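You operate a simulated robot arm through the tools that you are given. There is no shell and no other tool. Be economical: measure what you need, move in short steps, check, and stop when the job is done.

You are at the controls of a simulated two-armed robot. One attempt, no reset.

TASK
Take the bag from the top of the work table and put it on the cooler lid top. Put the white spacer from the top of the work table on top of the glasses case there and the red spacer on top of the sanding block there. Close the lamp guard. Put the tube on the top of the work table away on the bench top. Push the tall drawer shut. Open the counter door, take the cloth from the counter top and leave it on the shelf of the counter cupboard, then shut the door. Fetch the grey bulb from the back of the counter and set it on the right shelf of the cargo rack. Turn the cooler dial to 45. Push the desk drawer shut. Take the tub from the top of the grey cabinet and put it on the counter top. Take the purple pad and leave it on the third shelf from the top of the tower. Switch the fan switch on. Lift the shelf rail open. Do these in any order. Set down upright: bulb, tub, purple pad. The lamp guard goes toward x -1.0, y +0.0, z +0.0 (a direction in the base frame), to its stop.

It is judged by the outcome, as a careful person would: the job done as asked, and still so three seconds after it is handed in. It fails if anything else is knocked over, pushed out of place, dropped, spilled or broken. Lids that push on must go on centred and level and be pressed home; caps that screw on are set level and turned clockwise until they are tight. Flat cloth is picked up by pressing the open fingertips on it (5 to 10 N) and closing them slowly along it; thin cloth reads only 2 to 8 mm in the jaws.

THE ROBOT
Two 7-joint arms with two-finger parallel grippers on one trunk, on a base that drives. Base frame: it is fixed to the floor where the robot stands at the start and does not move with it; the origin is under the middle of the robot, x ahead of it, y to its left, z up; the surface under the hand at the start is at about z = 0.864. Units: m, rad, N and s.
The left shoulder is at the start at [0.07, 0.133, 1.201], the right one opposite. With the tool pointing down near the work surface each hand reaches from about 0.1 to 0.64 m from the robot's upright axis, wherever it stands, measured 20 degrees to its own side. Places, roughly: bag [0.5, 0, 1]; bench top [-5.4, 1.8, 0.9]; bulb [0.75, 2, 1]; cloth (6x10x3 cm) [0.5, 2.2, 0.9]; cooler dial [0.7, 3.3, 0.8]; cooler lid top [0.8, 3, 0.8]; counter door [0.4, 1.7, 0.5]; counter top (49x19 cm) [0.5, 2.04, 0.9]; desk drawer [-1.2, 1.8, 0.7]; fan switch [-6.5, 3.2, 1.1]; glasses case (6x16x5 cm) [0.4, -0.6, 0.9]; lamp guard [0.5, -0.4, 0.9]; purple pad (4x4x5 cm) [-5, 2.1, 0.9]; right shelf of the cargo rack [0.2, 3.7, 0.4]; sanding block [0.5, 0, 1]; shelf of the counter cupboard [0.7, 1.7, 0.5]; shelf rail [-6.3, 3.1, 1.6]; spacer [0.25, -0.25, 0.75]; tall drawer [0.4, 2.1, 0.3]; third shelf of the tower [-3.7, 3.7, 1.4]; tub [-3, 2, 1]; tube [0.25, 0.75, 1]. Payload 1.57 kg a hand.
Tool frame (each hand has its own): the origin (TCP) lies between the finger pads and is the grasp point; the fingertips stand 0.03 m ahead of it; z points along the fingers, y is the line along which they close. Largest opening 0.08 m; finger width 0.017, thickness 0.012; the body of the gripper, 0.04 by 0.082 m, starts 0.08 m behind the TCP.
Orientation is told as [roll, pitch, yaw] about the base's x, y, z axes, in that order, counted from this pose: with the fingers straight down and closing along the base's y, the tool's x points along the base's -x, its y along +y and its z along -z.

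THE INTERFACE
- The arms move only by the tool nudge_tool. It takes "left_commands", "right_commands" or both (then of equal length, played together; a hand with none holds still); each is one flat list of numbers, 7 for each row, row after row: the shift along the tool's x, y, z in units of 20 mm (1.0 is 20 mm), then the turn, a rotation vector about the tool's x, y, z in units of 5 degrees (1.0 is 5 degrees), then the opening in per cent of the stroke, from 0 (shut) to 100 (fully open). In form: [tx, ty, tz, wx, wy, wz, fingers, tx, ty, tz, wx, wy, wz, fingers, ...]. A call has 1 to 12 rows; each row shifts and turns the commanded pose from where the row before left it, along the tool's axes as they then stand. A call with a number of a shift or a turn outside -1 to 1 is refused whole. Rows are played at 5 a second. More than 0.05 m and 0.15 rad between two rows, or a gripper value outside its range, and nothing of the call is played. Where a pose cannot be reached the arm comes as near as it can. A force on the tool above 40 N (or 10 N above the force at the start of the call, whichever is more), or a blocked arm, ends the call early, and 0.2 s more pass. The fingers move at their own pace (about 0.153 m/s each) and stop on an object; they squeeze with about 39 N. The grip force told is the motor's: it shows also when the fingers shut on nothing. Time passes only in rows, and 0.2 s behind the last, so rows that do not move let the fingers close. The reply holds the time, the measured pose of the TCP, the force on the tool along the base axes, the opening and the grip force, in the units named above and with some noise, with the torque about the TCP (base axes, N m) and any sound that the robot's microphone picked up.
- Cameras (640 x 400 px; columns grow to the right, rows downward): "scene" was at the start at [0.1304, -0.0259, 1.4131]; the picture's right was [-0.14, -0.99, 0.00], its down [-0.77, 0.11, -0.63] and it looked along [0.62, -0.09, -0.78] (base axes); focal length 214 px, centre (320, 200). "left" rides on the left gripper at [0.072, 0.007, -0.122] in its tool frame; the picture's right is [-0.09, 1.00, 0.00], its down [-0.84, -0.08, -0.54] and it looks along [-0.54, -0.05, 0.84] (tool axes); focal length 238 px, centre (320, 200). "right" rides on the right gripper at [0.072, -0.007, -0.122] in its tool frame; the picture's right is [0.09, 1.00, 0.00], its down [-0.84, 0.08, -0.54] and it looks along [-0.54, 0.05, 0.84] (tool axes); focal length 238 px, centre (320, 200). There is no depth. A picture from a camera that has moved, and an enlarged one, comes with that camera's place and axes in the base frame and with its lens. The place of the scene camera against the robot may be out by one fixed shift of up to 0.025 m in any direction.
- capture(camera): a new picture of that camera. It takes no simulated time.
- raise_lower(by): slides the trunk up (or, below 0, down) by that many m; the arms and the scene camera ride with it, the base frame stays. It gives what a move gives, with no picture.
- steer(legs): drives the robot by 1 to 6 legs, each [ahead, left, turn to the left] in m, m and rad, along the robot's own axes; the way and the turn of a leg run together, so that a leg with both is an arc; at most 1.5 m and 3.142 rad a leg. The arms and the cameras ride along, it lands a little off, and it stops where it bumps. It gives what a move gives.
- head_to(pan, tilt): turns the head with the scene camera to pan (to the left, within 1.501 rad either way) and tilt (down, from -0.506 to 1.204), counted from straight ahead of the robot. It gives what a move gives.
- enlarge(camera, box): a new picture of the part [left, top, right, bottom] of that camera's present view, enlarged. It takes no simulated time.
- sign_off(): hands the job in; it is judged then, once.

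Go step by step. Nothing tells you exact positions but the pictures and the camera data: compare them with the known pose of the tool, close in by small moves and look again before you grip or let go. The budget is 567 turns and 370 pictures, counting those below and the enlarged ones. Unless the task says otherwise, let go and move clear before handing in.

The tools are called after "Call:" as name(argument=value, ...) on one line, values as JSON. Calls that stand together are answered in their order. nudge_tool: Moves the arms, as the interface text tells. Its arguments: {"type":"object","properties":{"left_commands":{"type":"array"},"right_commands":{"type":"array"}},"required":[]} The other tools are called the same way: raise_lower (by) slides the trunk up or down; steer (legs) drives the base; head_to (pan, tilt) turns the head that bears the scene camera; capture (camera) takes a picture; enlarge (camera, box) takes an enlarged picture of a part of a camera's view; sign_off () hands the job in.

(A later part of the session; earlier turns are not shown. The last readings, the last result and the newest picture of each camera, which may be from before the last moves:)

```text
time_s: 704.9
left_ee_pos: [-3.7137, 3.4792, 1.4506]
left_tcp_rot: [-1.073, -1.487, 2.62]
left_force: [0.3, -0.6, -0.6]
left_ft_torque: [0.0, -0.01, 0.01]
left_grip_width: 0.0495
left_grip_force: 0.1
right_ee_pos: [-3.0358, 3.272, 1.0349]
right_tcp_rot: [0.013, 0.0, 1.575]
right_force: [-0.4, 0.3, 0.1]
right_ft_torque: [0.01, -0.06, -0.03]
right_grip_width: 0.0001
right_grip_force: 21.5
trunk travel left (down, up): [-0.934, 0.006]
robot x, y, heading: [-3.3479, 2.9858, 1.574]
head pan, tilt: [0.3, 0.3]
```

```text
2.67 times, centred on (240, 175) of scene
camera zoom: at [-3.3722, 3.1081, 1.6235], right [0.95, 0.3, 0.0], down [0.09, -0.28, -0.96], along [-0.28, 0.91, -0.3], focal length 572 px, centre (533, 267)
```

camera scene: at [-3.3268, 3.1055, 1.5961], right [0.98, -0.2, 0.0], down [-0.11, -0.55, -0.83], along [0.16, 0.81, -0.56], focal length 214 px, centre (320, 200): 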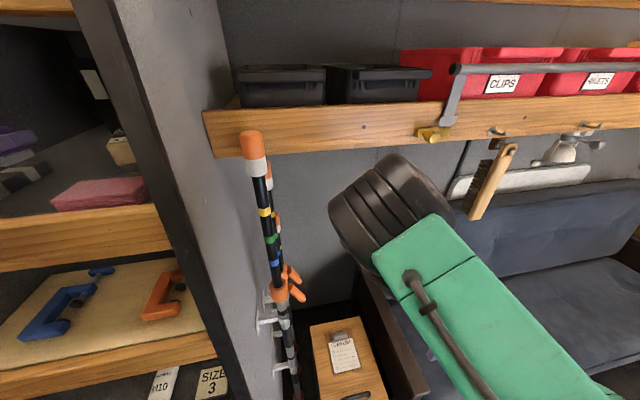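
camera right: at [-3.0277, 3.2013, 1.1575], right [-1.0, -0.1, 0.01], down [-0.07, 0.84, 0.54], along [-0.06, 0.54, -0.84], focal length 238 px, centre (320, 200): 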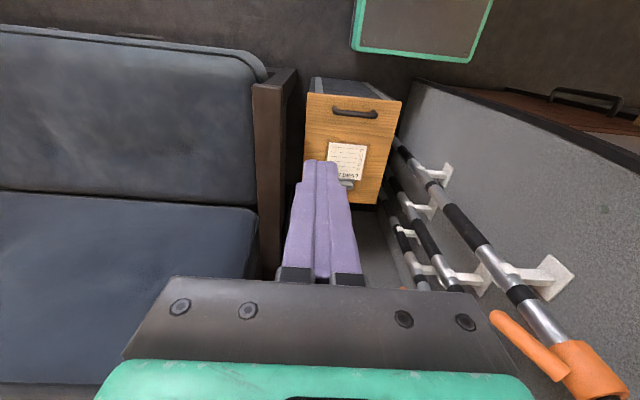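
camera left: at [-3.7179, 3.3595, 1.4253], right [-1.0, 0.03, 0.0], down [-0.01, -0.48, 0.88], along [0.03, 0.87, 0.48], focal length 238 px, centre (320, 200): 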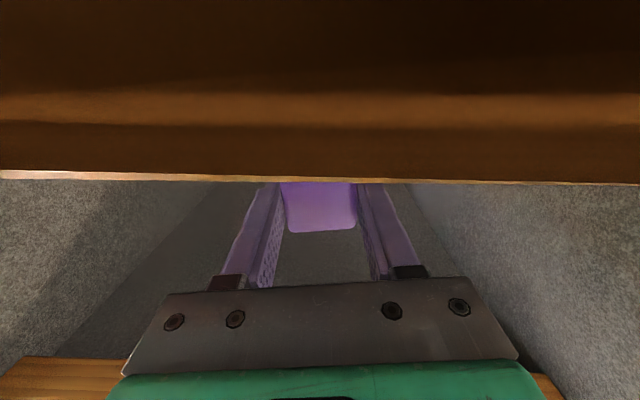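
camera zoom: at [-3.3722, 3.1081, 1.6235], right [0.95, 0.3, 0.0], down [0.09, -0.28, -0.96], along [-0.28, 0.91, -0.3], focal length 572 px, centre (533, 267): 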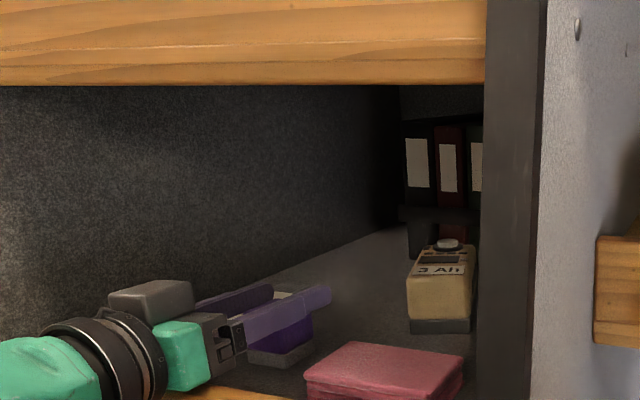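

The pad stands upright on the shelf. Raise and withdraw.

Call:
nudge_tool(left_commands=[-0.5, 0, 0, 0, 0, 0, 65, -0.8, 0, 0, 0, 0, 0, 65, -0.8, 0, 0, 0, 0, 0, 65])

Call:
steer(legs=[[-0.3, 0, 0]])

Call:
enlarge(camera="scene", box=[180, 120, 400, 280])

```text
time_s: 705.6
left_ee_pos: [-3.7158, 3.4815, 1.4925]
left_tcp_rot: [-1.073, -1.488, 2.622]
left_force: [0.4, -0.2, -0.6]
left_ft_torque: [0.01, -0.01, 0.0]
left_grip_width: 0.0518
left_grip_force: 0.1
right_ee_pos: [-3.0355, 3.2727, 1.0353]
right_tcp_rot: [0.013, 0.0, 1.575]
right_force: [1.3, -0.9, -0.4]
right_ft_torque: [0.01, 0.02, 0.0]
right_grip_width: 0.0001
right_grip_force: 21.3
trunk travel left (down, up): [-0.934, 0.006]
robot x, y, heading: [-3.3477, 2.9872, 1.573]
head pan, tilt: [0.3, 0.3]
```

```text
time_s: 707.7
left_ee_pos: [-3.7145, 3.1857, 1.491]
left_tcp_rot: [-1.047, -1.487, 2.594]
left_force: [0.3, -0.3, -0.1]
left_ft_torque: [-0.02, 0.0, 0.0]
left_grip_width: 0.0517
left_grip_force: 0.1
right_ee_pos: [-3.0348, 2.9724, 1.0352]
right_tcp_rot: [0.014, 0.002, 1.574]
right_force: [-0.2, -0.3, 0.0]
right_ft_torque: [-0.06, 0.04, -0.03]
right_grip_width: 0.0002
right_grip_force: 21.3
trunk travel left (down, up): [-0.934, 0.006]
robot x, y, heading: [-3.3436, 2.6803, 1.573]
head pan, tilt: [0.3, 0.3]
```

```text
2.50 times, centred on (290, 200) of scene
camera zoom: at [-3.3717, 2.8115, 1.6231], right [0.96, 0.3, 0.0], down [0.09, -0.28, -0.95], along [-0.28, 0.91, -0.3], focal length 536 px, centre (395, 200)
```

zoom: 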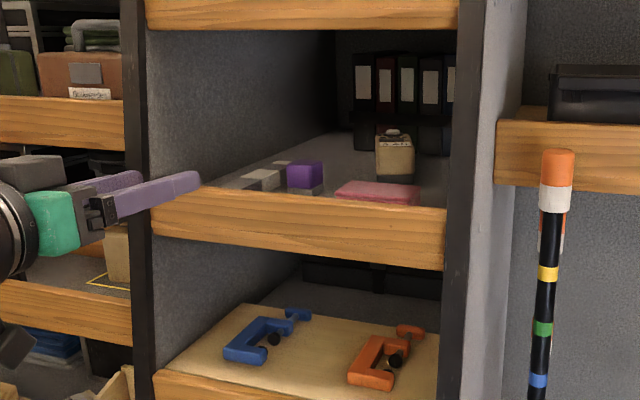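

Pad done. Now head to the west end wall for the shelf rail and fan switch.

Call:
steer(legs=[[0, 0, 1.571], [1.4, 0, 0]])

Call:
steer(legs=[[0.6, -0.05, 0]])

Call:
head_to(pan=-0.2, tilt=0.1)

Call:
capture(camera="scene")

```text
time_s: 718.5
left_ee_pos: [-5.2331, 2.2853, 1.4937]
left_tcp_rot: [-1.078, -1.489, -2.069]
left_force: [-0.7, 0.1, 0.4]
left_ft_torque: [0.03, 0.01, 0.03]
left_grip_width: 0.0521
left_grip_force: 0.0
right_ee_pos: [-5.035, 2.9689, 1.0348]
right_tcp_rot: [0.014, -0.002, -3.12]
right_force: [0.2, -0.5, -0.2]
right_ft_torque: [0.01, -0.01, -0.01]
right_grip_width: 0.0
right_grip_force: 21.4
trunk travel left (down, up): [-0.934, 0.006]
robot x, y, heading: [-4.7397, 2.6616, -3.124]
head pan, tilt: [0.3, 0.3]
```

```text
time_s: 721.9
left_ee_pos: [-5.827, 2.3275, 1.4923]
left_tcp_rot: [-1.086, -1.489, -2.061]
left_force: [0.2, 0.5, 1.2]
left_ft_torque: [-0.03, 0.02, 0.01]
left_grip_width: 0.052
left_grip_force: 0.1
right_ee_pos: [-5.6274, 3.0102, 1.0355]
right_tcp_rot: [0.014, -0.002, -3.123]
right_force: [-0.7, -0.3, -0.5]
right_ft_torque: [-0.01, 0.02, 0.01]
right_grip_width: 0.0
right_grip_force: 21.3
trunk travel left (down, up): [-0.934, 0.006]
robot x, y, heading: [-5.3348, 2.7026, -3.123]
head pan, tilt: [0.3, 0.3]
```

```text
time_s: 722.8
left_ee_pos: [-5.8305, 2.3263, 1.492]
left_tcp_rot: [-1.067, -1.487, -2.08]
left_force: [0.6, -0.2, 0.5]
left_ft_torque: [-0.02, -0.01, 0.02]
left_grip_width: 0.052
left_grip_force: 0.0
right_ee_pos: [-5.6291, 3.0096, 1.0352]
right_tcp_rot: [0.014, -0.001, -3.126]
right_force: [0.1, 1.8, 0.2]
right_ft_torque: [-0.01, -0.01, -0.01]
right_grip_width: 0.0002
right_grip_force: 21.5
trunk travel left (down, up): [-0.934, 0.006]
robot x, y, heading: [-5.3365, 2.6978, -3.126]
head pan, tilt: [-0.201, 0.099]
```

```text
110 pictures are left
camera scene: at [-5.4737, 2.7016, 1.6421], right [0.18, 0.98, 0.0], down [0.1, -0.02, -0.99], along [-0.98, 0.18, -0.1], focal length 214 px, centre (320, 200)
```

scene: 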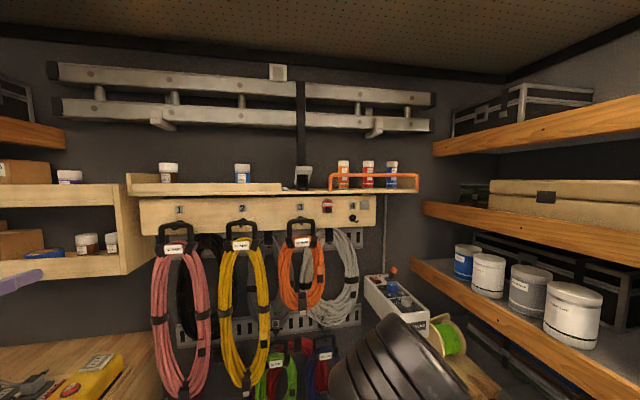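

Call:
enlarge(camera="scene", box=[280, 130, 480, 260])

Call:
head_to(pan=-0.3, tilt=0.5)

Call:
enlarge(camera="scene", box=[200, 60, 440, 300])

```text
3.08 times, centred on (380, 195) of scene
camera zoom: at [-5.4737, 2.7016, 1.6421], right [0.18, 0.98, 0.0], down [0.1, -0.02, -0.99], along [-0.98, 0.18, -0.1], focal length 660 px, centre (135, 215)
```

zoom: 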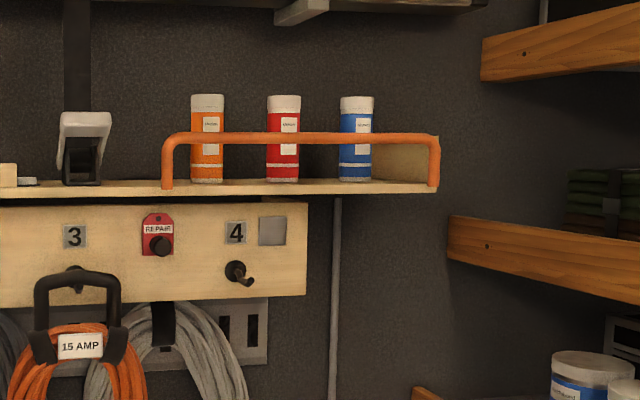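

```text
time_s: 723.7
left_ee_pos: [-5.8294, 2.3268, 1.4924]
left_tcp_rot: [-1.075, -1.488, -2.075]
left_force: [0.2, -0.4, 0.1]
left_ft_torque: [0.04, -0.02, 0.0]
left_grip_width: 0.0521
left_grip_force: 0.0
right_ee_pos: [-5.6284, 3.0111, 1.0351]
right_tcp_rot: [0.015, 0.001, -3.124]
right_force: [-1.0, -0.1, -1.2]
right_ft_torque: [0.01, 0.01, 0.0]
right_grip_width: 0.0
right_grip_force: 21.7
trunk travel left (down, up): [-0.934, 0.006]
robot x, y, heading: [-5.3341, 2.7036, -3.124]
head pan, tilt: [-0.3, 0.499]
```

```text
1.67 times, centred on (320, 180) of scene
camera zoom: at [-5.4698, 2.7103, 1.6052], right [0.28, 0.96, 0.0], down [0.46, -0.13, -0.88], along [-0.84, 0.25, -0.48], focal length 358 px, centre (320, 233)
```

zoom: 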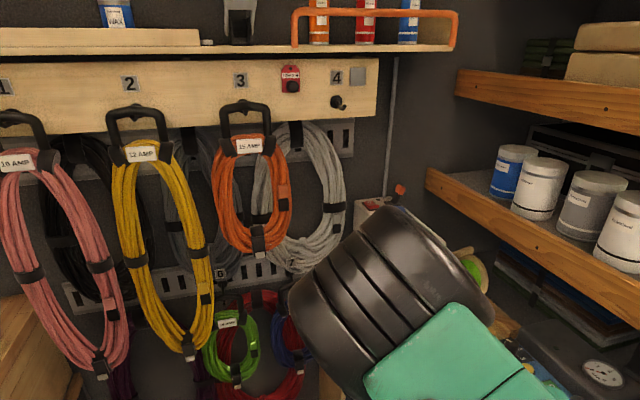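

Call:
capture(camera="right")

Call:
enlarge(camera="scene", box=[300, 130, 440, 260])

```text
107 pictures are left
camera right: at [-5.5578, 3.021, 1.1575], right [0.11, -0.99, 0.01], down [-0.84, -0.08, 0.54], along [-0.54, -0.07, -0.84], focal length 238 px, centre (320, 200)
```

right: 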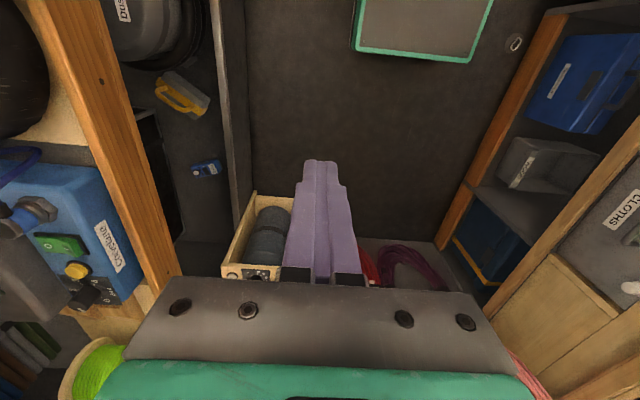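

```text
3.08 times, centred on (370, 195) of scene
camera zoom: at [-5.4698, 2.7103, 1.6052], right [0.28, 0.96, 0.0], down [0.46, -0.13, -0.88], along [-0.84, 0.25, -0.48], focal length 660 px, centre (166, 215)
```

zoom: 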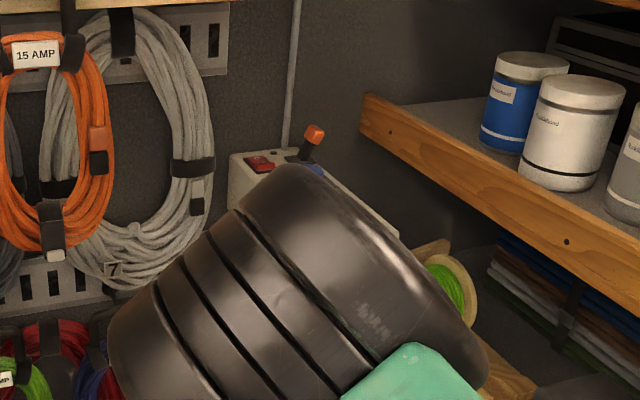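

The switch box with a red rocker is at lower right; the right arm suits both jobs. Shift left and convert the right hand to horizontal.

Call:
steer(legs=[[-0.1, 0.2, -0.015]])

Call:
nudge_tool(right_commands=[-1, -0.9, 0, 0, 0, 0, 0, -1, -0.9, 0, 0, 0, 0, 0, -1, -0.9, 0, 0, 0, 0, 0, -1, -0.9, 0, 0, 0, 0, 0, -1, -0.9, 0, 0, 0, 0, 0, -1, -0.9, 0, 0, 0, 0, 0, -1, -0.9, 0, 0, 0, 0, 0, -1, -0.9, 0, 0, 0, 0, 0, -1, -0.9, 0, 0, 0, 0, 0])

Call:
nudge_tool(right_commands=[0, 0, 0, 0, -1, 0, 0, 0, 0, 0, 0, -1, 0, 0, 0, 0, 0, 0, -1, 0, 0, 0, 0, 0, 0, -1, 0, 0, 0, 0, 0, 0, -1, 0, 0, 0, 0, 0, 0, -1, 0, 0, 0, 0, 0, 0, -1, 0, 0, 0, 0, 0, 0, -1, 0, 0, 0, 0, 0, 0, -1, 0, 0])

Call:
nudge_tool(right_commands=[0, 0, 0, 0, -1, 0, 0, 0, 0, 0, 0, -1, 0, 0, 0, 0, 0, 0, -1, 0, 0, 0, 0, 0, 0, -1, 0, 0, 0, 0, 0, 0, -1, 0, 0, 0, 0, 0, 0, -1, 0, 0, 0, 0, 0, 0, -1, 0, 0, 0, 0, 0, 0, -1, 0, 0, 0, 0, 0, 0, -1, 0, 0])

Call:
capture(camera="scene")

```text
time_s: 725.4
left_ee_pos: [-5.7356, 2.1437, 1.4946]
left_tcp_rot: [-1.036, -1.49, -2.128]
left_force: [0.4, 0.5, 0.1]
left_ft_torque: [0.0, 0.0, 0.03]
left_grip_width: 0.0521
left_grip_force: 0.1
right_ee_pos: [-5.5247, 2.8218, 1.0332]
right_tcp_rot: [0.018, 0.0, -3.14]
right_force: [-0.1, 0.0, -0.1]
right_ft_torque: [-0.01, -0.04, 0.02]
right_grip_width: 0.0
right_grip_force: 21.4
trunk travel left (down, up): [-0.934, 0.006]
robot x, y, heading: [-5.2393, 2.5048, -3.144]
head pan, tilt: [-0.3, 0.499]
```

```text
time_s: 727.4
left_ee_pos: [-5.7338, 2.1407, 1.492]
left_tcp_rot: [-1.057, -1.49, -2.106]
left_force: [0.4, -0.3, 0.0]
left_ft_torque: [0.0, 0.04, 0.01]
left_grip_width: 0.0519
left_grip_force: 0.0
right_ee_pos: [-5.7054, 2.9824, 1.0335]
right_tcp_rot: [0.016, -0.001, -3.141]
right_force: [0.0, 0.0, 0.1]
right_ft_torque: [0.02, 0.01, 0.0]
right_grip_width: 0.0
right_grip_force: 21.0
trunk travel left (down, up): [-0.934, 0.006]
robot x, y, heading: [-5.2368, 2.5039, -3.136]
head pan, tilt: [-0.3, 0.499]
```

```text
time_s: 729.4
left_ee_pos: [-5.7342, 2.1392, 1.493]
left_tcp_rot: [-1.071, -1.488, -2.094]
left_force: [1.3, -0.1, 0.3]
left_ft_torque: [-0.01, 0.0, -0.01]
left_grip_width: 0.0519
left_grip_force: 0.1
right_ee_pos: [-5.7038, 2.9803, 1.0334]
right_tcp_rot: [0.019, -0.786, 3.132]
right_force: [0.3, -0.4, 0.8]
right_ft_torque: [0.04, 0.03, -0.02]
right_grip_width: 0.0001
right_grip_force: 21.4
trunk travel left (down, up): [-0.934, 0.006]
robot x, y, heading: [-5.2343, 2.5018, -3.136]
head pan, tilt: [-0.3, 0.499]
```

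```text
time_s: 731.4
left_ee_pos: [-5.7347, 2.1392, 1.4936]
left_tcp_rot: [-1.074, -1.489, -2.092]
left_force: [0.4, 0.0, 0.7]
left_ft_torque: [0.0, -0.03, 0.01]
left_grip_width: 0.052
left_grip_force: 0.0
right_ee_pos: [-5.6903, 3.0202, 1.1107]
right_tcp_rot: [1.335, -1.557, 1.817]
right_force: [0.4, 0.5, 0.6]
right_ft_torque: [-0.02, 0.0, 0.01]
right_grip_width: 0.0001
right_grip_force: 21.2
right hand out of reach, approached as far as the arm can: row 6, 7, 8, 9
trunk travel left (down, up): [-0.934, 0.006]
robot x, y, heading: [-5.2345, 2.5043, -3.14]
head pan, tilt: [-0.3, 0.499]
```

```text
105 pictures are left
camera scene: at [-5.368, 2.5169, 1.6051], right [0.29, 0.96, 0.0], down [0.46, -0.14, -0.88], along [-0.84, 0.26, -0.48], focal length 214 px, centre (320, 200)
```

scene: 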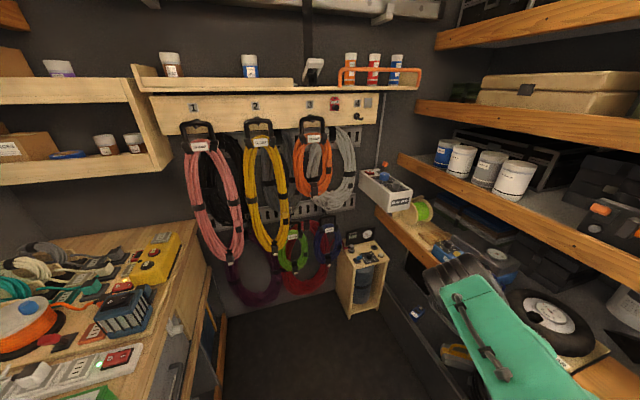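

Now the view is clear. Zoom in on the switch box and the rail.

Call:
enlarge(camera="scene", box=[300, 140, 440, 240])

Call:
enlarge(camera="scene", box=[300, 30, 440, 130])

Call:
enlarge(camera="scene", box=[320, 210, 420, 310])

```text
4.00 times, centred on (370, 190) of scene
camera zoom: at [-5.368, 2.5169, 1.6051], right [0.29, 0.96, 0.0], down [0.46, -0.14, -0.88], along [-0.84, 0.26, -0.48], focal length 858 px, centre (120, 240)
```

zoom: 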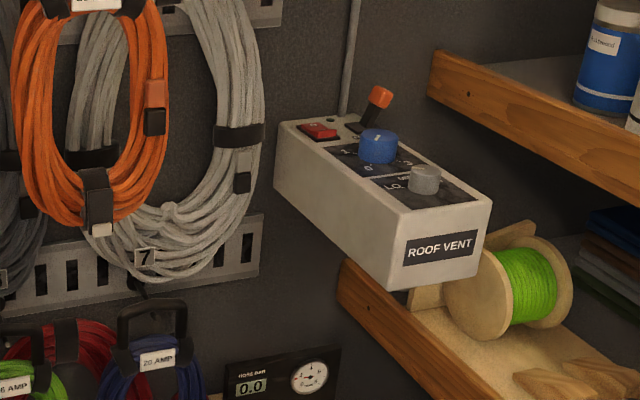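

```text
4.00 times, centred on (370, 80) of scene
camera zoom: at [-5.368, 2.5169, 1.6051], right [0.29, 0.96, 0.0], down [0.46, -0.14, -0.88], along [-0.84, 0.26, -0.48], focal length 858 px, centre (120, 680)
```

zoom: 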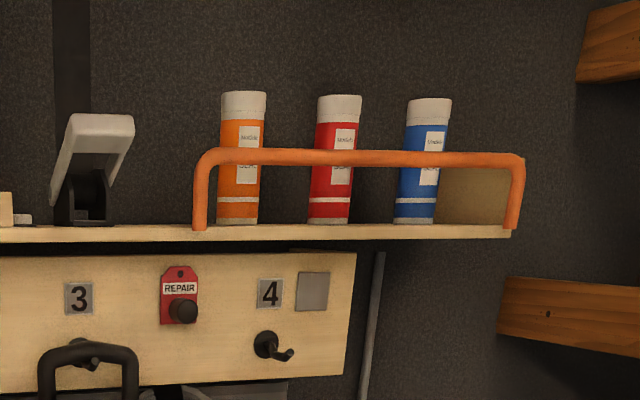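

```text
4.00 times, centred on (370, 260) of scene
camera zoom: at [-5.368, 2.5169, 1.6051], right [0.29, 0.96, 0.0], down [0.46, -0.14, -0.88], along [-0.84, 0.26, -0.48], focal length 858 px, centre (120, -40)
```

zoom: 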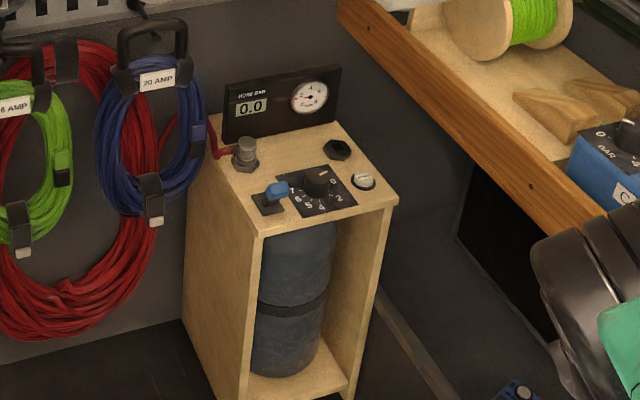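

Call:
enlarge(camera="scene", box=[365, 155, 415, 195])

```text
10.00 times, centred on (390, 175) of scene
camera zoom: at [-5.368, 2.5169, 1.6051], right [0.29, 0.96, 0.0], down [0.46, -0.14, -0.88], along [-0.84, 0.26, -0.48], focal length 2145 px, centre (-380, 450)
```

zoom: 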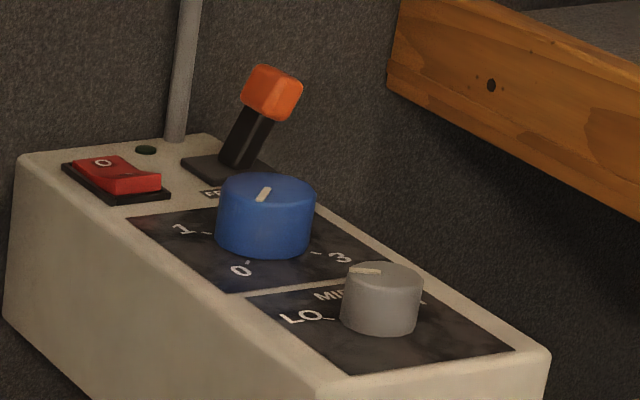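

The "ROOF VENT" box has the red rocker (off, raised end toward me at about (-6.48,3.20,1.11)). First the rail: raise the horizontal right hand to just under its bar (z≈1.655).

Call:
nudge_tool(right_commands=[-1, 0, 0, 0, 0, 0, 0, -1, 0, 0, 0, 0, 0, 0, -1, 0, 0, 0, 0, 0, 0, -1, 0, 0, 0, 0, 0, 0, -1, 0, 0, 0, 0, 0, 0, -1, 0, 0, 0, 0, 0, 0, -1, 0, 0, 0, 0, 0, 0, -1, 0, 0, 0, 0, 0, 0, -1, 0, 0, 0, 0, 0, 0, -1, 0, 0, 0, 0, 0, 0, -1, 0, 0, 0, 0, 0, 0, -1, 0, 0, 0, 0, 0, 0])

Call:
nudge_tool(right_commands=[-1, 0, 0, 0, 0, 0, 0, -1, 0, 0, 0, 0, 0, 0, -1, 0, 0, 0, 0, 0, 0, -1, 0, 0, 0, 0, 0, 0, -1, 0, 0, 0, 0, 0, 0, -1, 0, 0, 0, 0, 0, 0, -1, 0, 0, 0, 0, 0, 0, -1, 0, 0, 0, 0, 0, 0, -1, 0, 0, 0, 0, 0, 0, -1, 0, 0, 0, 0, 0, 0, -1, 0, 0, 0, 0, 0, 0, -1, 0, 0, 0, 0, 0, 0])

Call:
head_to(pan=-0.4, tilt=0.1)

Call:
capture(camera="scene")

```text
time_s: 734.0
left_ee_pos: [-5.734, 2.138, 1.4944]
left_tcp_rot: [-1.077, -1.49, -2.086]
left_force: [0.3, 0.9, 0.4]
left_ft_torque: [0.0, -0.05, -0.02]
left_grip_width: 0.0521
left_grip_force: 0.0
right_ee_pos: [-5.6899, 3.0235, 1.3504]
right_tcp_rot: [1.646, -1.557, 1.501]
right_force: [0.4, 0.2, 0.0]
right_ft_torque: [0.0, 0.05, -0.02]
right_grip_width: 0.0
right_grip_force: 21.0
trunk travel left (down, up): [-0.934, 0.006]
robot x, y, heading: [-5.2354, 2.5012, -3.136]
head pan, tilt: [-0.3, 0.499]
```

```text
time_s: 736.6
left_ee_pos: [-5.7332, 2.1391, 1.4929]
left_tcp_rot: [-1.075, -1.488, -2.091]
left_force: [0.3, -0.2, -0.3]
left_ft_torque: [-0.01, -0.01, -0.02]
left_grip_width: 0.052
left_grip_force: 0.0
right_ee_pos: [-5.6897, 3.0252, 1.5896]
right_tcp_rot: [1.62, -1.559, 1.523]
right_force: [-0.8, 0.5, 0.0]
right_ft_torque: [-0.01, 0.0, 0.0]
right_grip_width: 0.0
right_grip_force: 21.5
trunk travel left (down, up): [-0.934, 0.006]
robot x, y, heading: [-5.2369, 2.5045, -3.137]
head pan, tilt: [-0.3, 0.499]
```

```text
time_s: 737.4
left_ee_pos: [-5.7336, 2.1388, 1.4937]
left_tcp_rot: [-1.071, -1.49, -2.096]
left_force: [-0.6, 0.4, -0.6]
left_ft_torque: [0.01, 0.01, -0.01]
left_grip_width: 0.0521
left_grip_force: 0.0
right_ee_pos: [-5.69, 3.0253, 1.59]
right_tcp_rot: [1.62, -1.556, 1.522]
right_force: [0.9, 0.1, 0.4]
right_ft_torque: [0.02, -0.04, -0.02]
right_grip_width: 0.0
right_grip_force: 21.5
trunk travel left (down, up): [-0.934, 0.006]
robot x, y, heading: [-5.2341, 2.5061, -3.14]
head pan, tilt: [-0.4, 0.099]
```

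```text
100 pictures are left
camera scene: at [-5.3661, 2.5257, 1.6421], right [0.39, 0.92, 0.0], down [0.09, -0.04, -0.99], along [-0.92, 0.39, -0.1], focal length 214 px, centre (320, 200)
```

scene: 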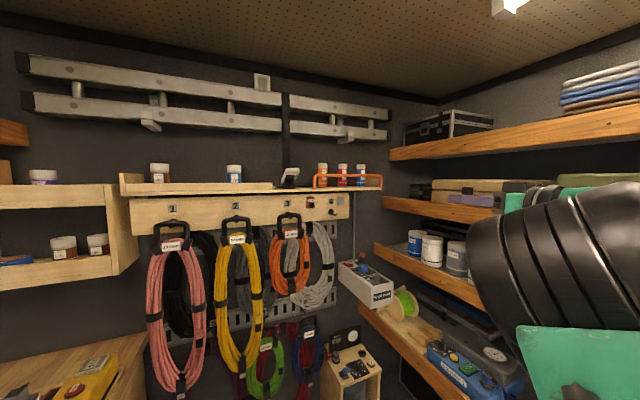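

The right hand is at rail height. Retract the left hand from the corner cubby, then advance toward the rail.

Call:
nudge_tool(left_commands=[0, -0.6, -0.9, 0, 0, 0, 0, 0, -0.6, -0.9, 0, 0, 0, 0, 0, -0.6, -0.9, 0, 0, 0, 0, 0, -0.6, -0.9, 0, 0, 0, 0, 0, -0.6, -0.9, 0, 0, 0, 0, 0, -0.6, -0.9, 0, 0, 0, 0, 0, -0.6, -0.9, 0, 0, 0, 0, 0, -0.6, -0.9, 0, 0, 0, 0], right_commands=[-0.65, 0, 0, 0, 0, 0, 0, -0.65, 0, 0, 0, 0, 0, 0, 0, 0, 0, 0, 0, 0, 0, 0, 0, 0, 0, 0, 0, 0, 0, 0, 0, 0, 0, 0, 0, 0, 0, 0, 0, 0, 0, 0, 0, 0, 0, 0, 0, 0, 0, 0, 0, 0, 0, 0, 0, 0])

Call:
steer(legs=[[0.4, 0, 0]])

Call:
capture(camera="right")

Call:
capture(camera="scene")

```text
time_s: 739.2
left_ee_pos: [-5.6516, 2.217, 1.5306]
left_tcp_rot: [-1.066, -1.489, -2.099]
left_force: [-0.1, -0.4, -1.0]
left_ft_torque: [0.01, -0.03, 0.01]
left_grip_width: 0.0001
left_grip_force: 21.9
left hand out of reach, approached as far as the arm can: row 5, 6, 7, 8
right_ee_pos: [-5.6907, 3.0283, 1.6161]
right_tcp_rot: [1.596, -1.556, 1.548]
right_force: [-0.8, -0.5, 0.1]
right_ft_torque: [-0.03, -0.02, 0.0]
right_grip_width: 0.0
right_grip_force: 21.0
trunk travel left (down, up): [-0.934, 0.006]
robot x, y, heading: [-5.2356, 2.5041, -3.143]
head pan, tilt: [-0.4, 0.099]
```

```text
time_s: 741.7
left_ee_pos: [-6.0492, 2.2159, 1.5308]
left_tcp_rot: [-1.108, -1.489, -2.06]
left_force: [-0.4, -0.1, -0.4]
left_ft_torque: [0.0, 0.02, 0.01]
left_grip_width: 0.0
left_grip_force: 21.2
right_ee_pos: [-6.0868, 3.0276, 1.6186]
right_tcp_rot: [1.81, -1.557, 1.333]
right_force: [0.1, -1.0, -0.4]
right_ft_torque: [-0.01, 0.03, 0.0]
right_grip_width: 0.0
right_grip_force: 21.2
trunk travel left (down, up): [-0.934, 0.006]
robot x, y, heading: [-5.6351, 2.506, 3.136]
head pan, tilt: [-0.4, 0.099]
```

```text
99 pictures are left
camera right: at [-5.9652, 3.0343, 1.5452], right [0.0, -1.0, -0.08], down [0.54, -0.07, 0.84], along [-0.84, -0.04, 0.54], focal length 238 px, centre (320, 200)
```

right: 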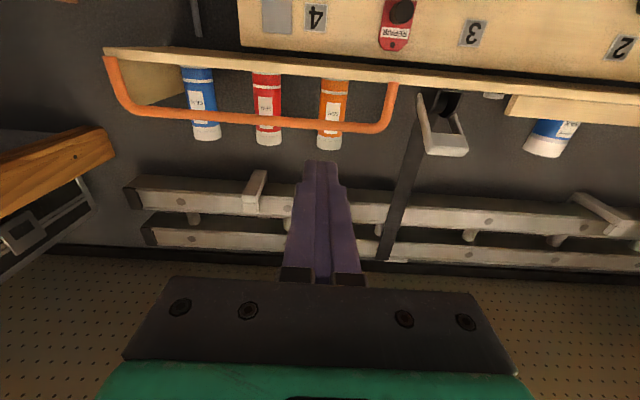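

```text
98 pictures are left
camera scene: at [-5.7633, 2.5259, 1.6425], right [0.39, 0.92, 0.0], down [0.09, -0.04, -1.0], along [-0.92, 0.39, -0.1], focal length 214 px, centre (320, 200)
```

scene: 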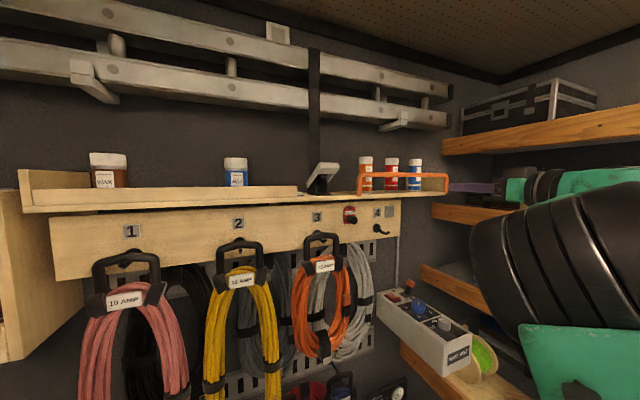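

Rail bar is at z≈1.635 and the gap between the orange and red bottles is y≈3.06. Shift and slip the fingertips under the bar.

Call:
nudge_tool(right_commands=[0.6, 0, 0, 0, 0, 0, 0, 0, 0, 0, 0, 0, 0, 0])

Call:
steer(legs=[[0, -0.034, 0], [0.15, 0, 0]])

Call:
capture(camera="right")

Call:
enlarge(camera="scene", box=[300, 120, 540, 270])

```text
time_s: 742.3
left_ee_pos: [-6.0512, 2.2161, 1.5311]
left_tcp_rot: [-1.094, -1.489, -2.074]
left_force: [0.3, -0.2, 1.0]
left_ft_torque: [0.01, 0.0, 0.0]
left_grip_width: 0.0001
left_grip_force: 20.5
right_ee_pos: [-6.0895, 3.0276, 1.6052]
right_tcp_rot: [1.727, -1.557, 1.414]
right_force: [-0.5, 0.2, -0.6]
right_ft_torque: [0.01, 0.01, 0.02]
right_grip_width: 0.0
right_grip_force: 21.1
trunk travel left (down, up): [-0.934, 0.006]
robot x, y, heading: [-5.6351, 2.5057, 3.141]
head pan, tilt: [-0.4, 0.099]
```

```text
time_s: 744.2
left_ee_pos: [-6.1983, 2.2519, 1.5327]
left_tcp_rot: [-1.116, -1.491, -2.051]
left_force: [0.0, 0.2, 0.1]
left_ft_torque: [-0.02, 0.01, 0.03]
left_grip_width: 0.0
left_grip_force: 21.1
right_ee_pos: [-6.2344, 3.0629, 1.6061]
right_tcp_rot: [1.877, -1.555, 1.265]
right_force: [1.0, 0.0, 0.0]
right_ft_torque: [-0.01, 0.01, 0.01]
right_grip_width: 0.0
right_grip_force: 21.6
trunk travel left (down, up): [-0.934, 0.006]
robot x, y, heading: [-5.7862, 2.5412, 3.139]
head pan, tilt: [-0.4, 0.099]
```

```text
97 pictures are left
camera right: at [-6.1133, 3.0695, 1.5335], right [0.0, -1.0, -0.08], down [0.55, -0.07, 0.84], along [-0.84, -0.04, 0.54], focal length 238 px, centre (320, 200)
```

right: 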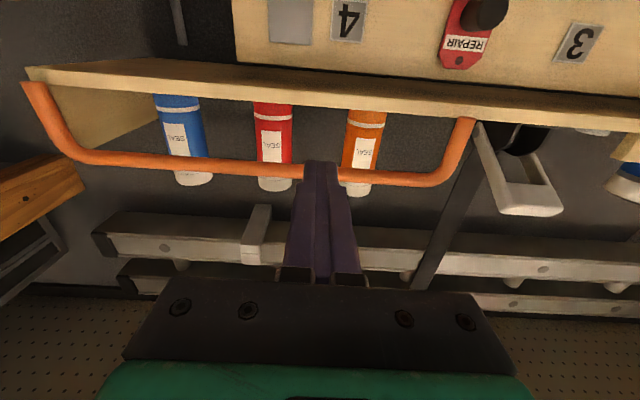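

```text
2.67 times, centred on (420, 195) of scene
camera zoom: at [-5.9116, 2.5614, 1.6426], right [0.39, 0.92, 0.0], down [0.09, -0.04, -1.0], along [-0.92, 0.39, -0.1], focal length 572 px, centre (53, 213)
```

zoom: 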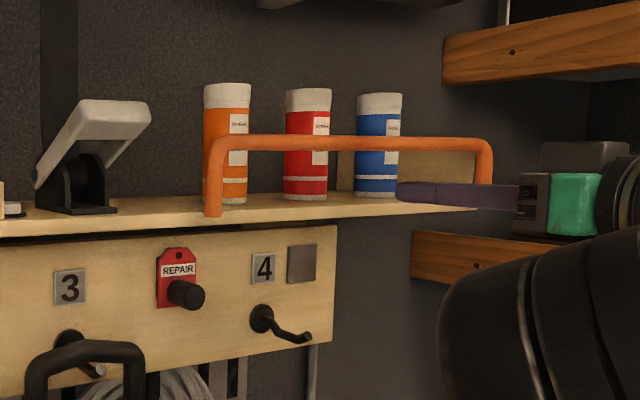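

Triangulating puts the bar at x≈-6.364, z≈1.655. Advance 12 cm more under it.

Call:
steer(legs=[[0.12, 0, 0]])

Call:
capture(camera="right")

Call:
enlarge(camera="scene", box=[300, 120, 540, 270])

```text
time_s: 745.4
left_ee_pos: [-6.3158, 2.2497, 1.5333]
left_tcp_rot: [-1.153, -1.489, -2.012]
left_force: [0.6, -0.2, 0.7]
left_ft_torque: [-0.02, -0.02, 0.04]
left_grip_width: 0.0004
left_grip_force: 21.1
right_ee_pos: [-6.3516, 3.061, 1.608]
right_tcp_rot: [2.081, -1.556, 1.062]
right_force: [0.4, 0.0, 0.3]
right_ft_torque: [0.01, 0.0, 0.03]
right_grip_width: 0.0
right_grip_force: 20.9
trunk travel left (down, up): [-0.934, 0.006]
robot x, y, heading: [-5.9091, 2.5386, 3.144]
head pan, tilt: [-0.4, 0.099]
```

```text
95 pictures are left
camera right: at [-6.2302, 3.0682, 1.5351], right [0.0, -1.0, -0.08], down [0.55, -0.07, 0.83], along [-0.84, -0.04, 0.55], focal length 238 px, centre (320, 200)
```

right: 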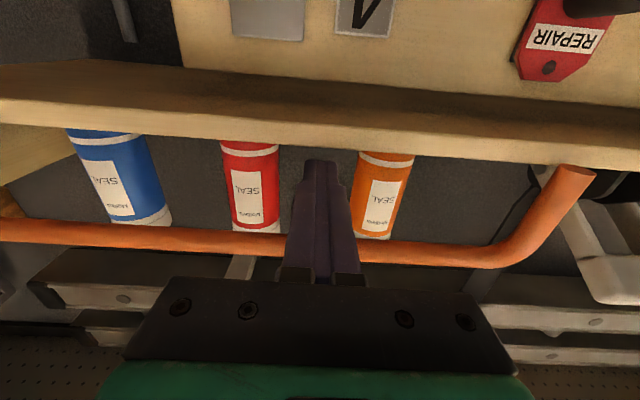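

```text
2.67 times, centred on (420, 195) of scene
camera zoom: at [-6.0287, 2.5597, 1.643], right [0.39, 0.92, 0.0], down [0.09, -0.04, -1.0], along [-0.92, 0.39, -0.09], focal length 572 px, centre (53, 213)
```

zoom: 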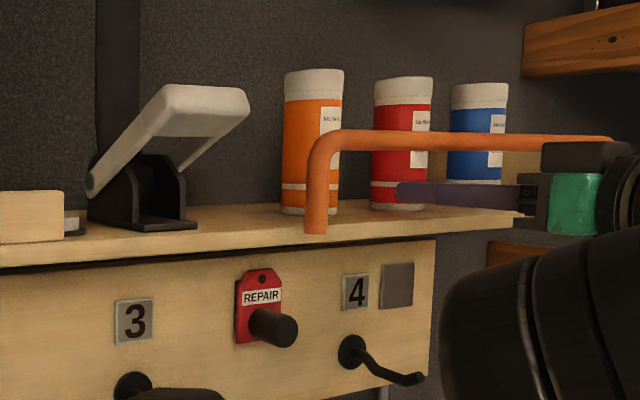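

The fingers are under the bar. Lift gently.

Call:
nudge_tool(right_commands=[-0.6, 0, 0, 0, 0, 0, 0, -0.6, 0, 0, 0, 0, 0, 0, -0.6, 0, 0, 0, 0, 0, 0, -0.6, 0, 0, 0, 0, 0, 0, -0.6, 0, 0, 0, 0, 0, 0, -0.6, 0, 0, 0, 0, 0, 0])

Call:
enlarge(camera="scene", box=[300, 100, 540, 250])

```text
time_s: 746.2
left_ee_pos: [-6.3232, 2.2503, 1.531]
left_tcp_rot: [-1.092, -1.489, -2.075]
left_force: [0.3, 0.0, 0.3]
left_ft_torque: [0.0, 0.0, 0.01]
left_grip_width: 0.0001
left_grip_force: 21.4
right_ee_pos: [-6.36, 3.0623, 1.6333]
right_tcp_rot: [0.916, -1.544, 2.228]
right_force: [0.3, 0.1, -0.8]
right_ft_torque: [0.01, 0.07, 0.04]
right_grip_width: 0.0
right_grip_force: 21.8
trunk travel left (down, up): [-0.934, 0.006]
robot x, y, heading: [-5.9075, 2.538, 3.14]
head pan, tilt: [-0.4, 0.099]
stopped in row 4 (right hand): the force on the tool passed its limit at 53 N (the readings are from after the stop); the commanded pose is now the measured one
```

```text
2.67 times, centred on (420, 175) of scene
camera zoom: at [-6.0362, 2.5602, 1.6423], right [0.39, 0.92, 0.0], down [0.09, -0.04, -1.0], along [-0.92, 0.39, -0.1], focal length 572 px, centre (53, 267)
```

zoom: 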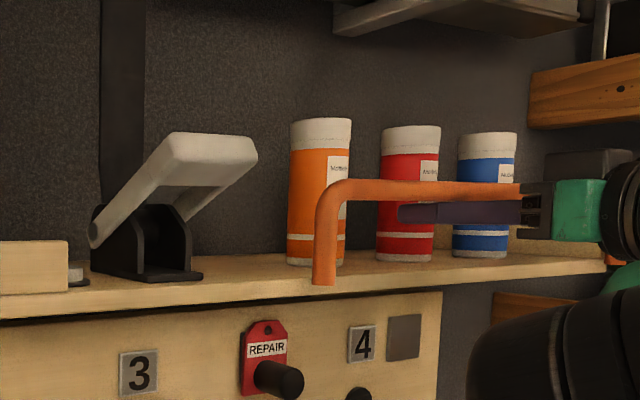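

Contact at the bar stopped the call. Try again slowly.

Call:
nudge_tool(right_commands=[-0.15, 0, 0, 0, 0, 0, 0, -0.15, 0, 0, 0, 0, 0, 0, -0.15, 0, 0, 0, 0, 0, 0, -0.15, 0, 0, 0, 0, 0, 0, -0.15, 0, 0, 0, 0, 0, 0, -0.15, 0, 0, 0, 0, 0, 0, -0.15, 0, 0, 0, 0, 0, 0, -0.15, 0, 0, 0, 0, 0, 0])

Call:
enlarge(camera="scene", box=[300, 100, 540, 250])

Call:
capture(camera="right")

```text
time_s: 746.9
left_ee_pos: [-6.3228, 2.25, 1.5305]
left_tcp_rot: [-1.092, -1.491, -2.077]
left_force: [-0.6, -0.2, 0.6]
left_ft_torque: [0.02, 0.02, -0.06]
left_grip_width: 0.0
left_grip_force: 21.4
right_ee_pos: [-6.3614, 3.0642, 1.6322]
right_tcp_rot: [0.691, -1.529, 2.455]
right_force: [2.7, -3.2, -8.7]
right_ft_torque: [0.14, 0.12, 0.0]
right_grip_width: 0.0002
right_grip_force: 21.0
trunk travel left (down, up): [-0.934, 0.006]
robot x, y, heading: [-5.9061, 2.5397, 3.141]
head pan, tilt: [-0.4, 0.099]
stopped in row 3 (right hand): the force on the tool passed its limit at 44 N (the readings are from after the stop); the commanded pose is now the measured one
```

```text
2.67 times, centred on (420, 175) of scene
camera zoom: at [-6.0365, 2.56, 1.6424], right [0.39, 0.92, 0.0], down [0.09, -0.04, -1.0], along [-0.92, 0.39, -0.1], focal length 572 px, centre (53, 267)
```

zoom: 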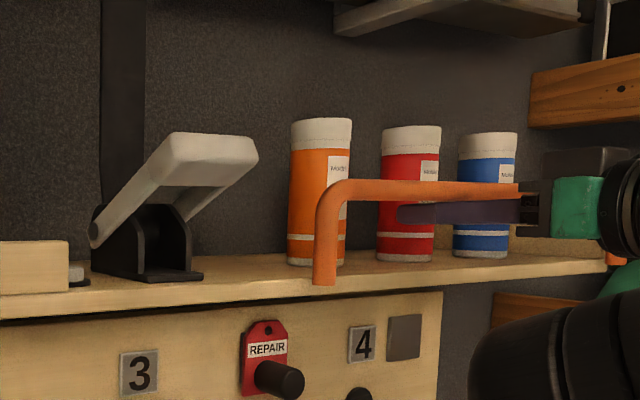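

```text
91 pictures are left
camera right: at [-6.2376, 3.0703, 1.5649], right [0.01, -1.0, -0.07], down [0.52, -0.05, 0.86], along [-0.86, -0.04, 0.51], focal length 238 px, centre (320, 200)
```

right: 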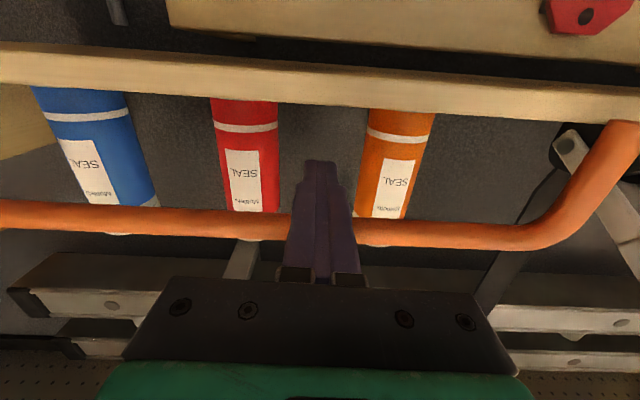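

Lifting mid-bar doesn't move it. Try lifting at the left end, in case it pivots at the right.

Call:
nudge_tool(right_commands=[0.6, 0, 0, 0, 0, 0, 0, 0.5, 0, 0, 0, 0.3, 0, 0])

Call:
steer(legs=[[-0.13, 0, 0], [0, 0.125, 0], [0.12, 0, 0]])

Call:
capture(camera="right")

```text
time_s: 747.5
left_ee_pos: [-6.3242, 2.2496, 1.5304]
left_tcp_rot: [-1.09, -1.488, -2.078]
left_force: [-0.2, -0.7, 0.5]
left_ft_torque: [0.01, 0.02, 0.0]
left_grip_width: 0.0
left_grip_force: 21.7
right_ee_pos: [-6.3614, 3.0635, 1.6113]
right_tcp_rot: [0.435, -1.511, 2.71]
right_force: [1.6, 0.4, -0.4]
right_ft_torque: [-0.01, -0.01, 0.0]
right_grip_width: 0.0
right_grip_force: 21.4
trunk travel left (down, up): [-0.934, 0.006]
robot x, y, heading: [-5.9053, 2.5418, 3.14]
head pan, tilt: [-0.4, 0.099]
```

```text
time_s: 750.5
left_ee_pos: [-6.3107, 2.1308, 1.5329]
left_tcp_rot: [-1.078, -1.494, -2.088]
left_force: [0.5, 0.3, 0.0]
left_ft_torque: [0.01, -0.02, 0.02]
left_grip_width: 0.0
left_grip_force: 21.2
right_ee_pos: [-6.3489, 2.9443, 1.6091]
right_tcp_rot: [0.503, -1.508, 2.643]
right_force: [-2.6, 10.3, -4.6]
right_ft_torque: [0.06, 0.04, 0.02]
right_grip_width: 0.0003
right_grip_force: 21.3
trunk travel left (down, up): [-0.934, 0.006]
robot x, y, heading: [-5.8975, 2.4138, 3.142]
head pan, tilt: [-0.4, 0.099]
```

```text
90 pictures are left
camera right: at [-6.2236, 2.9507, 1.5445], right [0.01, -1.0, -0.06], down [0.5, -0.05, 0.87], along [-0.87, -0.04, 0.49], focal length 238 px, centre (320, 200)
```

right: 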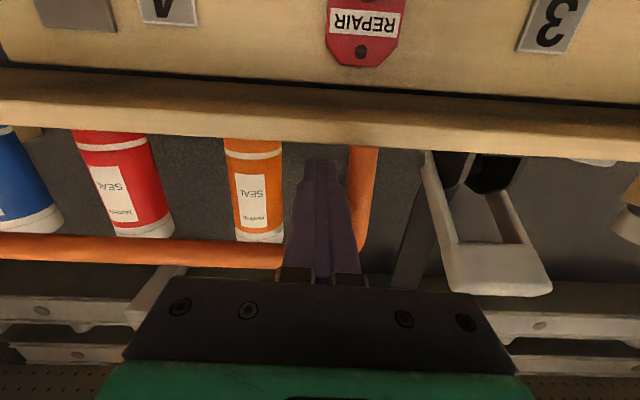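

Call:
nudge_tool(right_commands=[0, -0.5, 0, 0, 0, 0, 0, -0.5, 0, 0, 0, 0, 0, 0, -0.3, 0, 0, 0, 0, 0, 0, -0.3, 0, 0, 0, 0, 0, 0, -0.3, 0, 0, 0, 0, 0, 0, -0.3, 0, 0, 0, 0, 0, 0, -0.3, 0, 0, 0, 0, 0, 0])

Call:
enlarge(camera="scene", box=[300, 100, 540, 250])

```text
time_s: 751.9
left_ee_pos: [-6.3142, 2.1257, 1.5311]
left_tcp_rot: [-1.064, -1.49, -2.1]
left_force: [0.5, 0.2, -0.6]
left_ft_torque: [0.01, -0.01, -0.01]
left_grip_width: 0.0
left_grip_force: 21.7
right_ee_pos: [-6.357, 2.9513, 1.6305]
right_tcp_rot: [0.408, -1.482, 2.744]
right_force: [-2.8, -3.7, -19.4]
right_ft_torque: [0.37, 0.28, -0.12]
right_grip_width: 0.0001
right_grip_force: 21.2
trunk travel left (down, up): [-0.934, 0.006]
robot x, y, heading: [-5.8993, 2.4145, 3.144]
head pan, tilt: [-0.4, 0.099]
stopped in row 6 (right hand): the force on the tool passed its limit at 47 N (the readings are from after the stop); the commanded pose is now the measured one
```

```text
2.67 times, centred on (420, 175) of scene
camera zoom: at [-6.0285, 2.4364, 1.6419], right [0.39, 0.92, 0.0], down [0.09, -0.04, -0.99], along [-0.92, 0.39, -0.1], focal length 572 px, centre (53, 267)
```

zoom: 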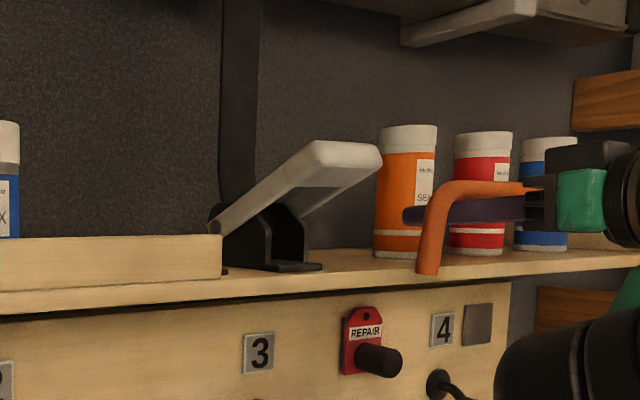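

The bar resists a straight push. I'll roll the right hand 90° so the fingers can grip the bar and feel which way it moves.

Call:
nudge_tool(right_commands=[0.5, 0, 0, 0, 0.3, 0, 0, 0.4, 0, 0, 0, 0.3, 0, 0])

Call:
steer(legs=[[-0.16, -0.12, 0]])

Call:
nudge_tool(right_commands=[0, 0, 0, 0, 0.2, -1, 60, 0, 0, 0, 0, 0.2, -1, 60, 0, 0, 0, 0, 0, -1, 60, 0, 0, 0, 0, 0, -1, 60, 0, 0, 0, 0, 0, -1, 60, 0, 0, 0, 0, 0, -1, 60, 0, 0, 0, 0, 0, -1, 60, 0, 0, 0, 0, 0, -1, 60, 0, 0, 0, 0, 0, -1, 60])

Call:
nudge_tool(right_commands=[0, 0, 0, 0, 0, -1, 60, 0, 0, 0, 0, 0, -1, 60, 0, 0, 0, 0, 0, -1, 60, 0, 0, 0, 0, 0, -1, 60, 0, 0, 0, 0, 0, -1, 60, 0, 0, 0, 0, 0, -1, 60, 0, 0, 0, 0, 0, -1, 60, 0, 0, 0, 0, 0, -1, 60, 0, 0, 0, 0, 0, -1, 60])

Call:
capture(camera="right")

```text
time_s: 752.5
left_ee_pos: [-6.3109, 2.1224, 1.5312]
left_tcp_rot: [-1.103, -1.487, -2.064]
left_force: [1.0, 0.3, 0.4]
left_ft_torque: [-0.02, -0.02, 0.0]
left_grip_width: 0.0
left_grip_force: 21.2
right_ee_pos: [-6.3502, 2.9465, 1.6193]
right_tcp_rot: [0.239, -1.446, 2.909]
right_force: [0.0, -1.1, -0.6]
right_ft_torque: [0.0, 0.0, 0.01]
right_grip_width: 0.0
right_grip_force: 21.4
trunk travel left (down, up): [-0.934, 0.006]
robot x, y, heading: [-5.8946, 2.4121, 3.143]
head pan, tilt: [-0.4, 0.099]
```

```text
time_s: 754.1
left_ee_pos: [-6.1564, 2.2413, 1.5291]
left_tcp_rot: [-1.068, -1.486, -2.098]
left_force: [-0.5, -0.2, -0.3]
left_ft_torque: [0.02, 0.01, -0.01]
left_grip_width: 0.0
left_grip_force: 21.7
right_ee_pos: [-6.1973, 3.0651, 1.617]
right_tcp_rot: [0.218, -1.439, 2.932]
right_force: [-0.9, -0.4, -0.2]
right_ft_torque: [0.01, -0.02, -0.02]
right_grip_width: 0.0001
right_grip_force: 21.2
trunk travel left (down, up): [-0.934, 0.006]
robot x, y, heading: [-5.7365, 2.5349, 3.144]
head pan, tilt: [-0.4, 0.099]
```

```text
time_s: 756.1
left_ee_pos: [-6.1518, 2.2437, 1.5308]
left_tcp_rot: [-1.086, -1.489, -2.078]
left_force: [0.1, 0.3, 0.0]
left_ft_torque: [0.02, 0.01, 0.05]
left_grip_width: 0.0
left_grip_force: 21.1
right_ee_pos: [-6.1942, 3.0693, 1.618]
right_tcp_rot: [-1.34, -0.8, -1.731]
right_force: [0.0, 0.0, -0.7]
right_ft_torque: [-0.01, 0.01, 0.02]
right_grip_width: 0.048
right_grip_force: 0.1
trunk travel left (down, up): [-0.934, 0.006]
robot x, y, heading: [-5.7365, 2.5336, 3.141]
head pan, tilt: [-0.4, 0.099]
```

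```text
time_s: 758.1
left_ee_pos: [-6.1519, 2.2436, 1.5309]
left_tcp_rot: [-1.09, -1.488, -2.076]
left_force: [0.6, -0.9, -0.3]
left_ft_torque: [0.0, -0.02, 0.0]
left_grip_width: 0.0
left_grip_force: 21.3
right_ee_pos: [-6.194, 3.0683, 1.6181]
right_tcp_rot: [-1.412, -0.028, -1.567]
right_force: [0.1, -0.3, 0.0]
right_ft_torque: [0.02, -0.05, 0.02]
right_grip_width: 0.0479
right_grip_force: 0.1
trunk travel left (down, up): [-0.934, 0.006]
robot x, y, heading: [-5.7358, 2.5314, 3.14]
head pan, tilt: [-0.4, 0.099]
```

```text
88 pictures are left
camera right: at [-6.0745, 3.1427, 1.6418], right [0.16, 0.06, -0.99], down [0.55, -0.83, 0.03], along [-0.82, -0.55, -0.17], focal length 238 px, centre (320, 200)
```

right: 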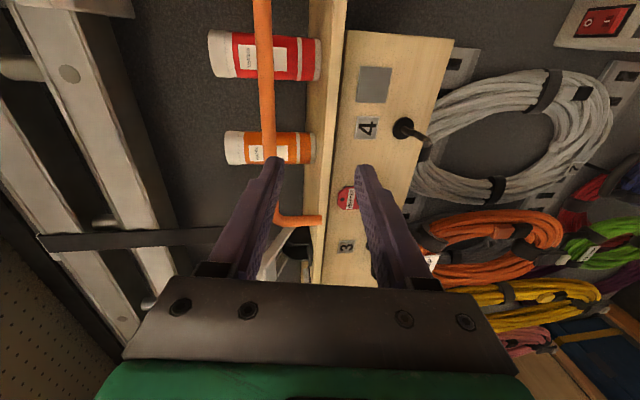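

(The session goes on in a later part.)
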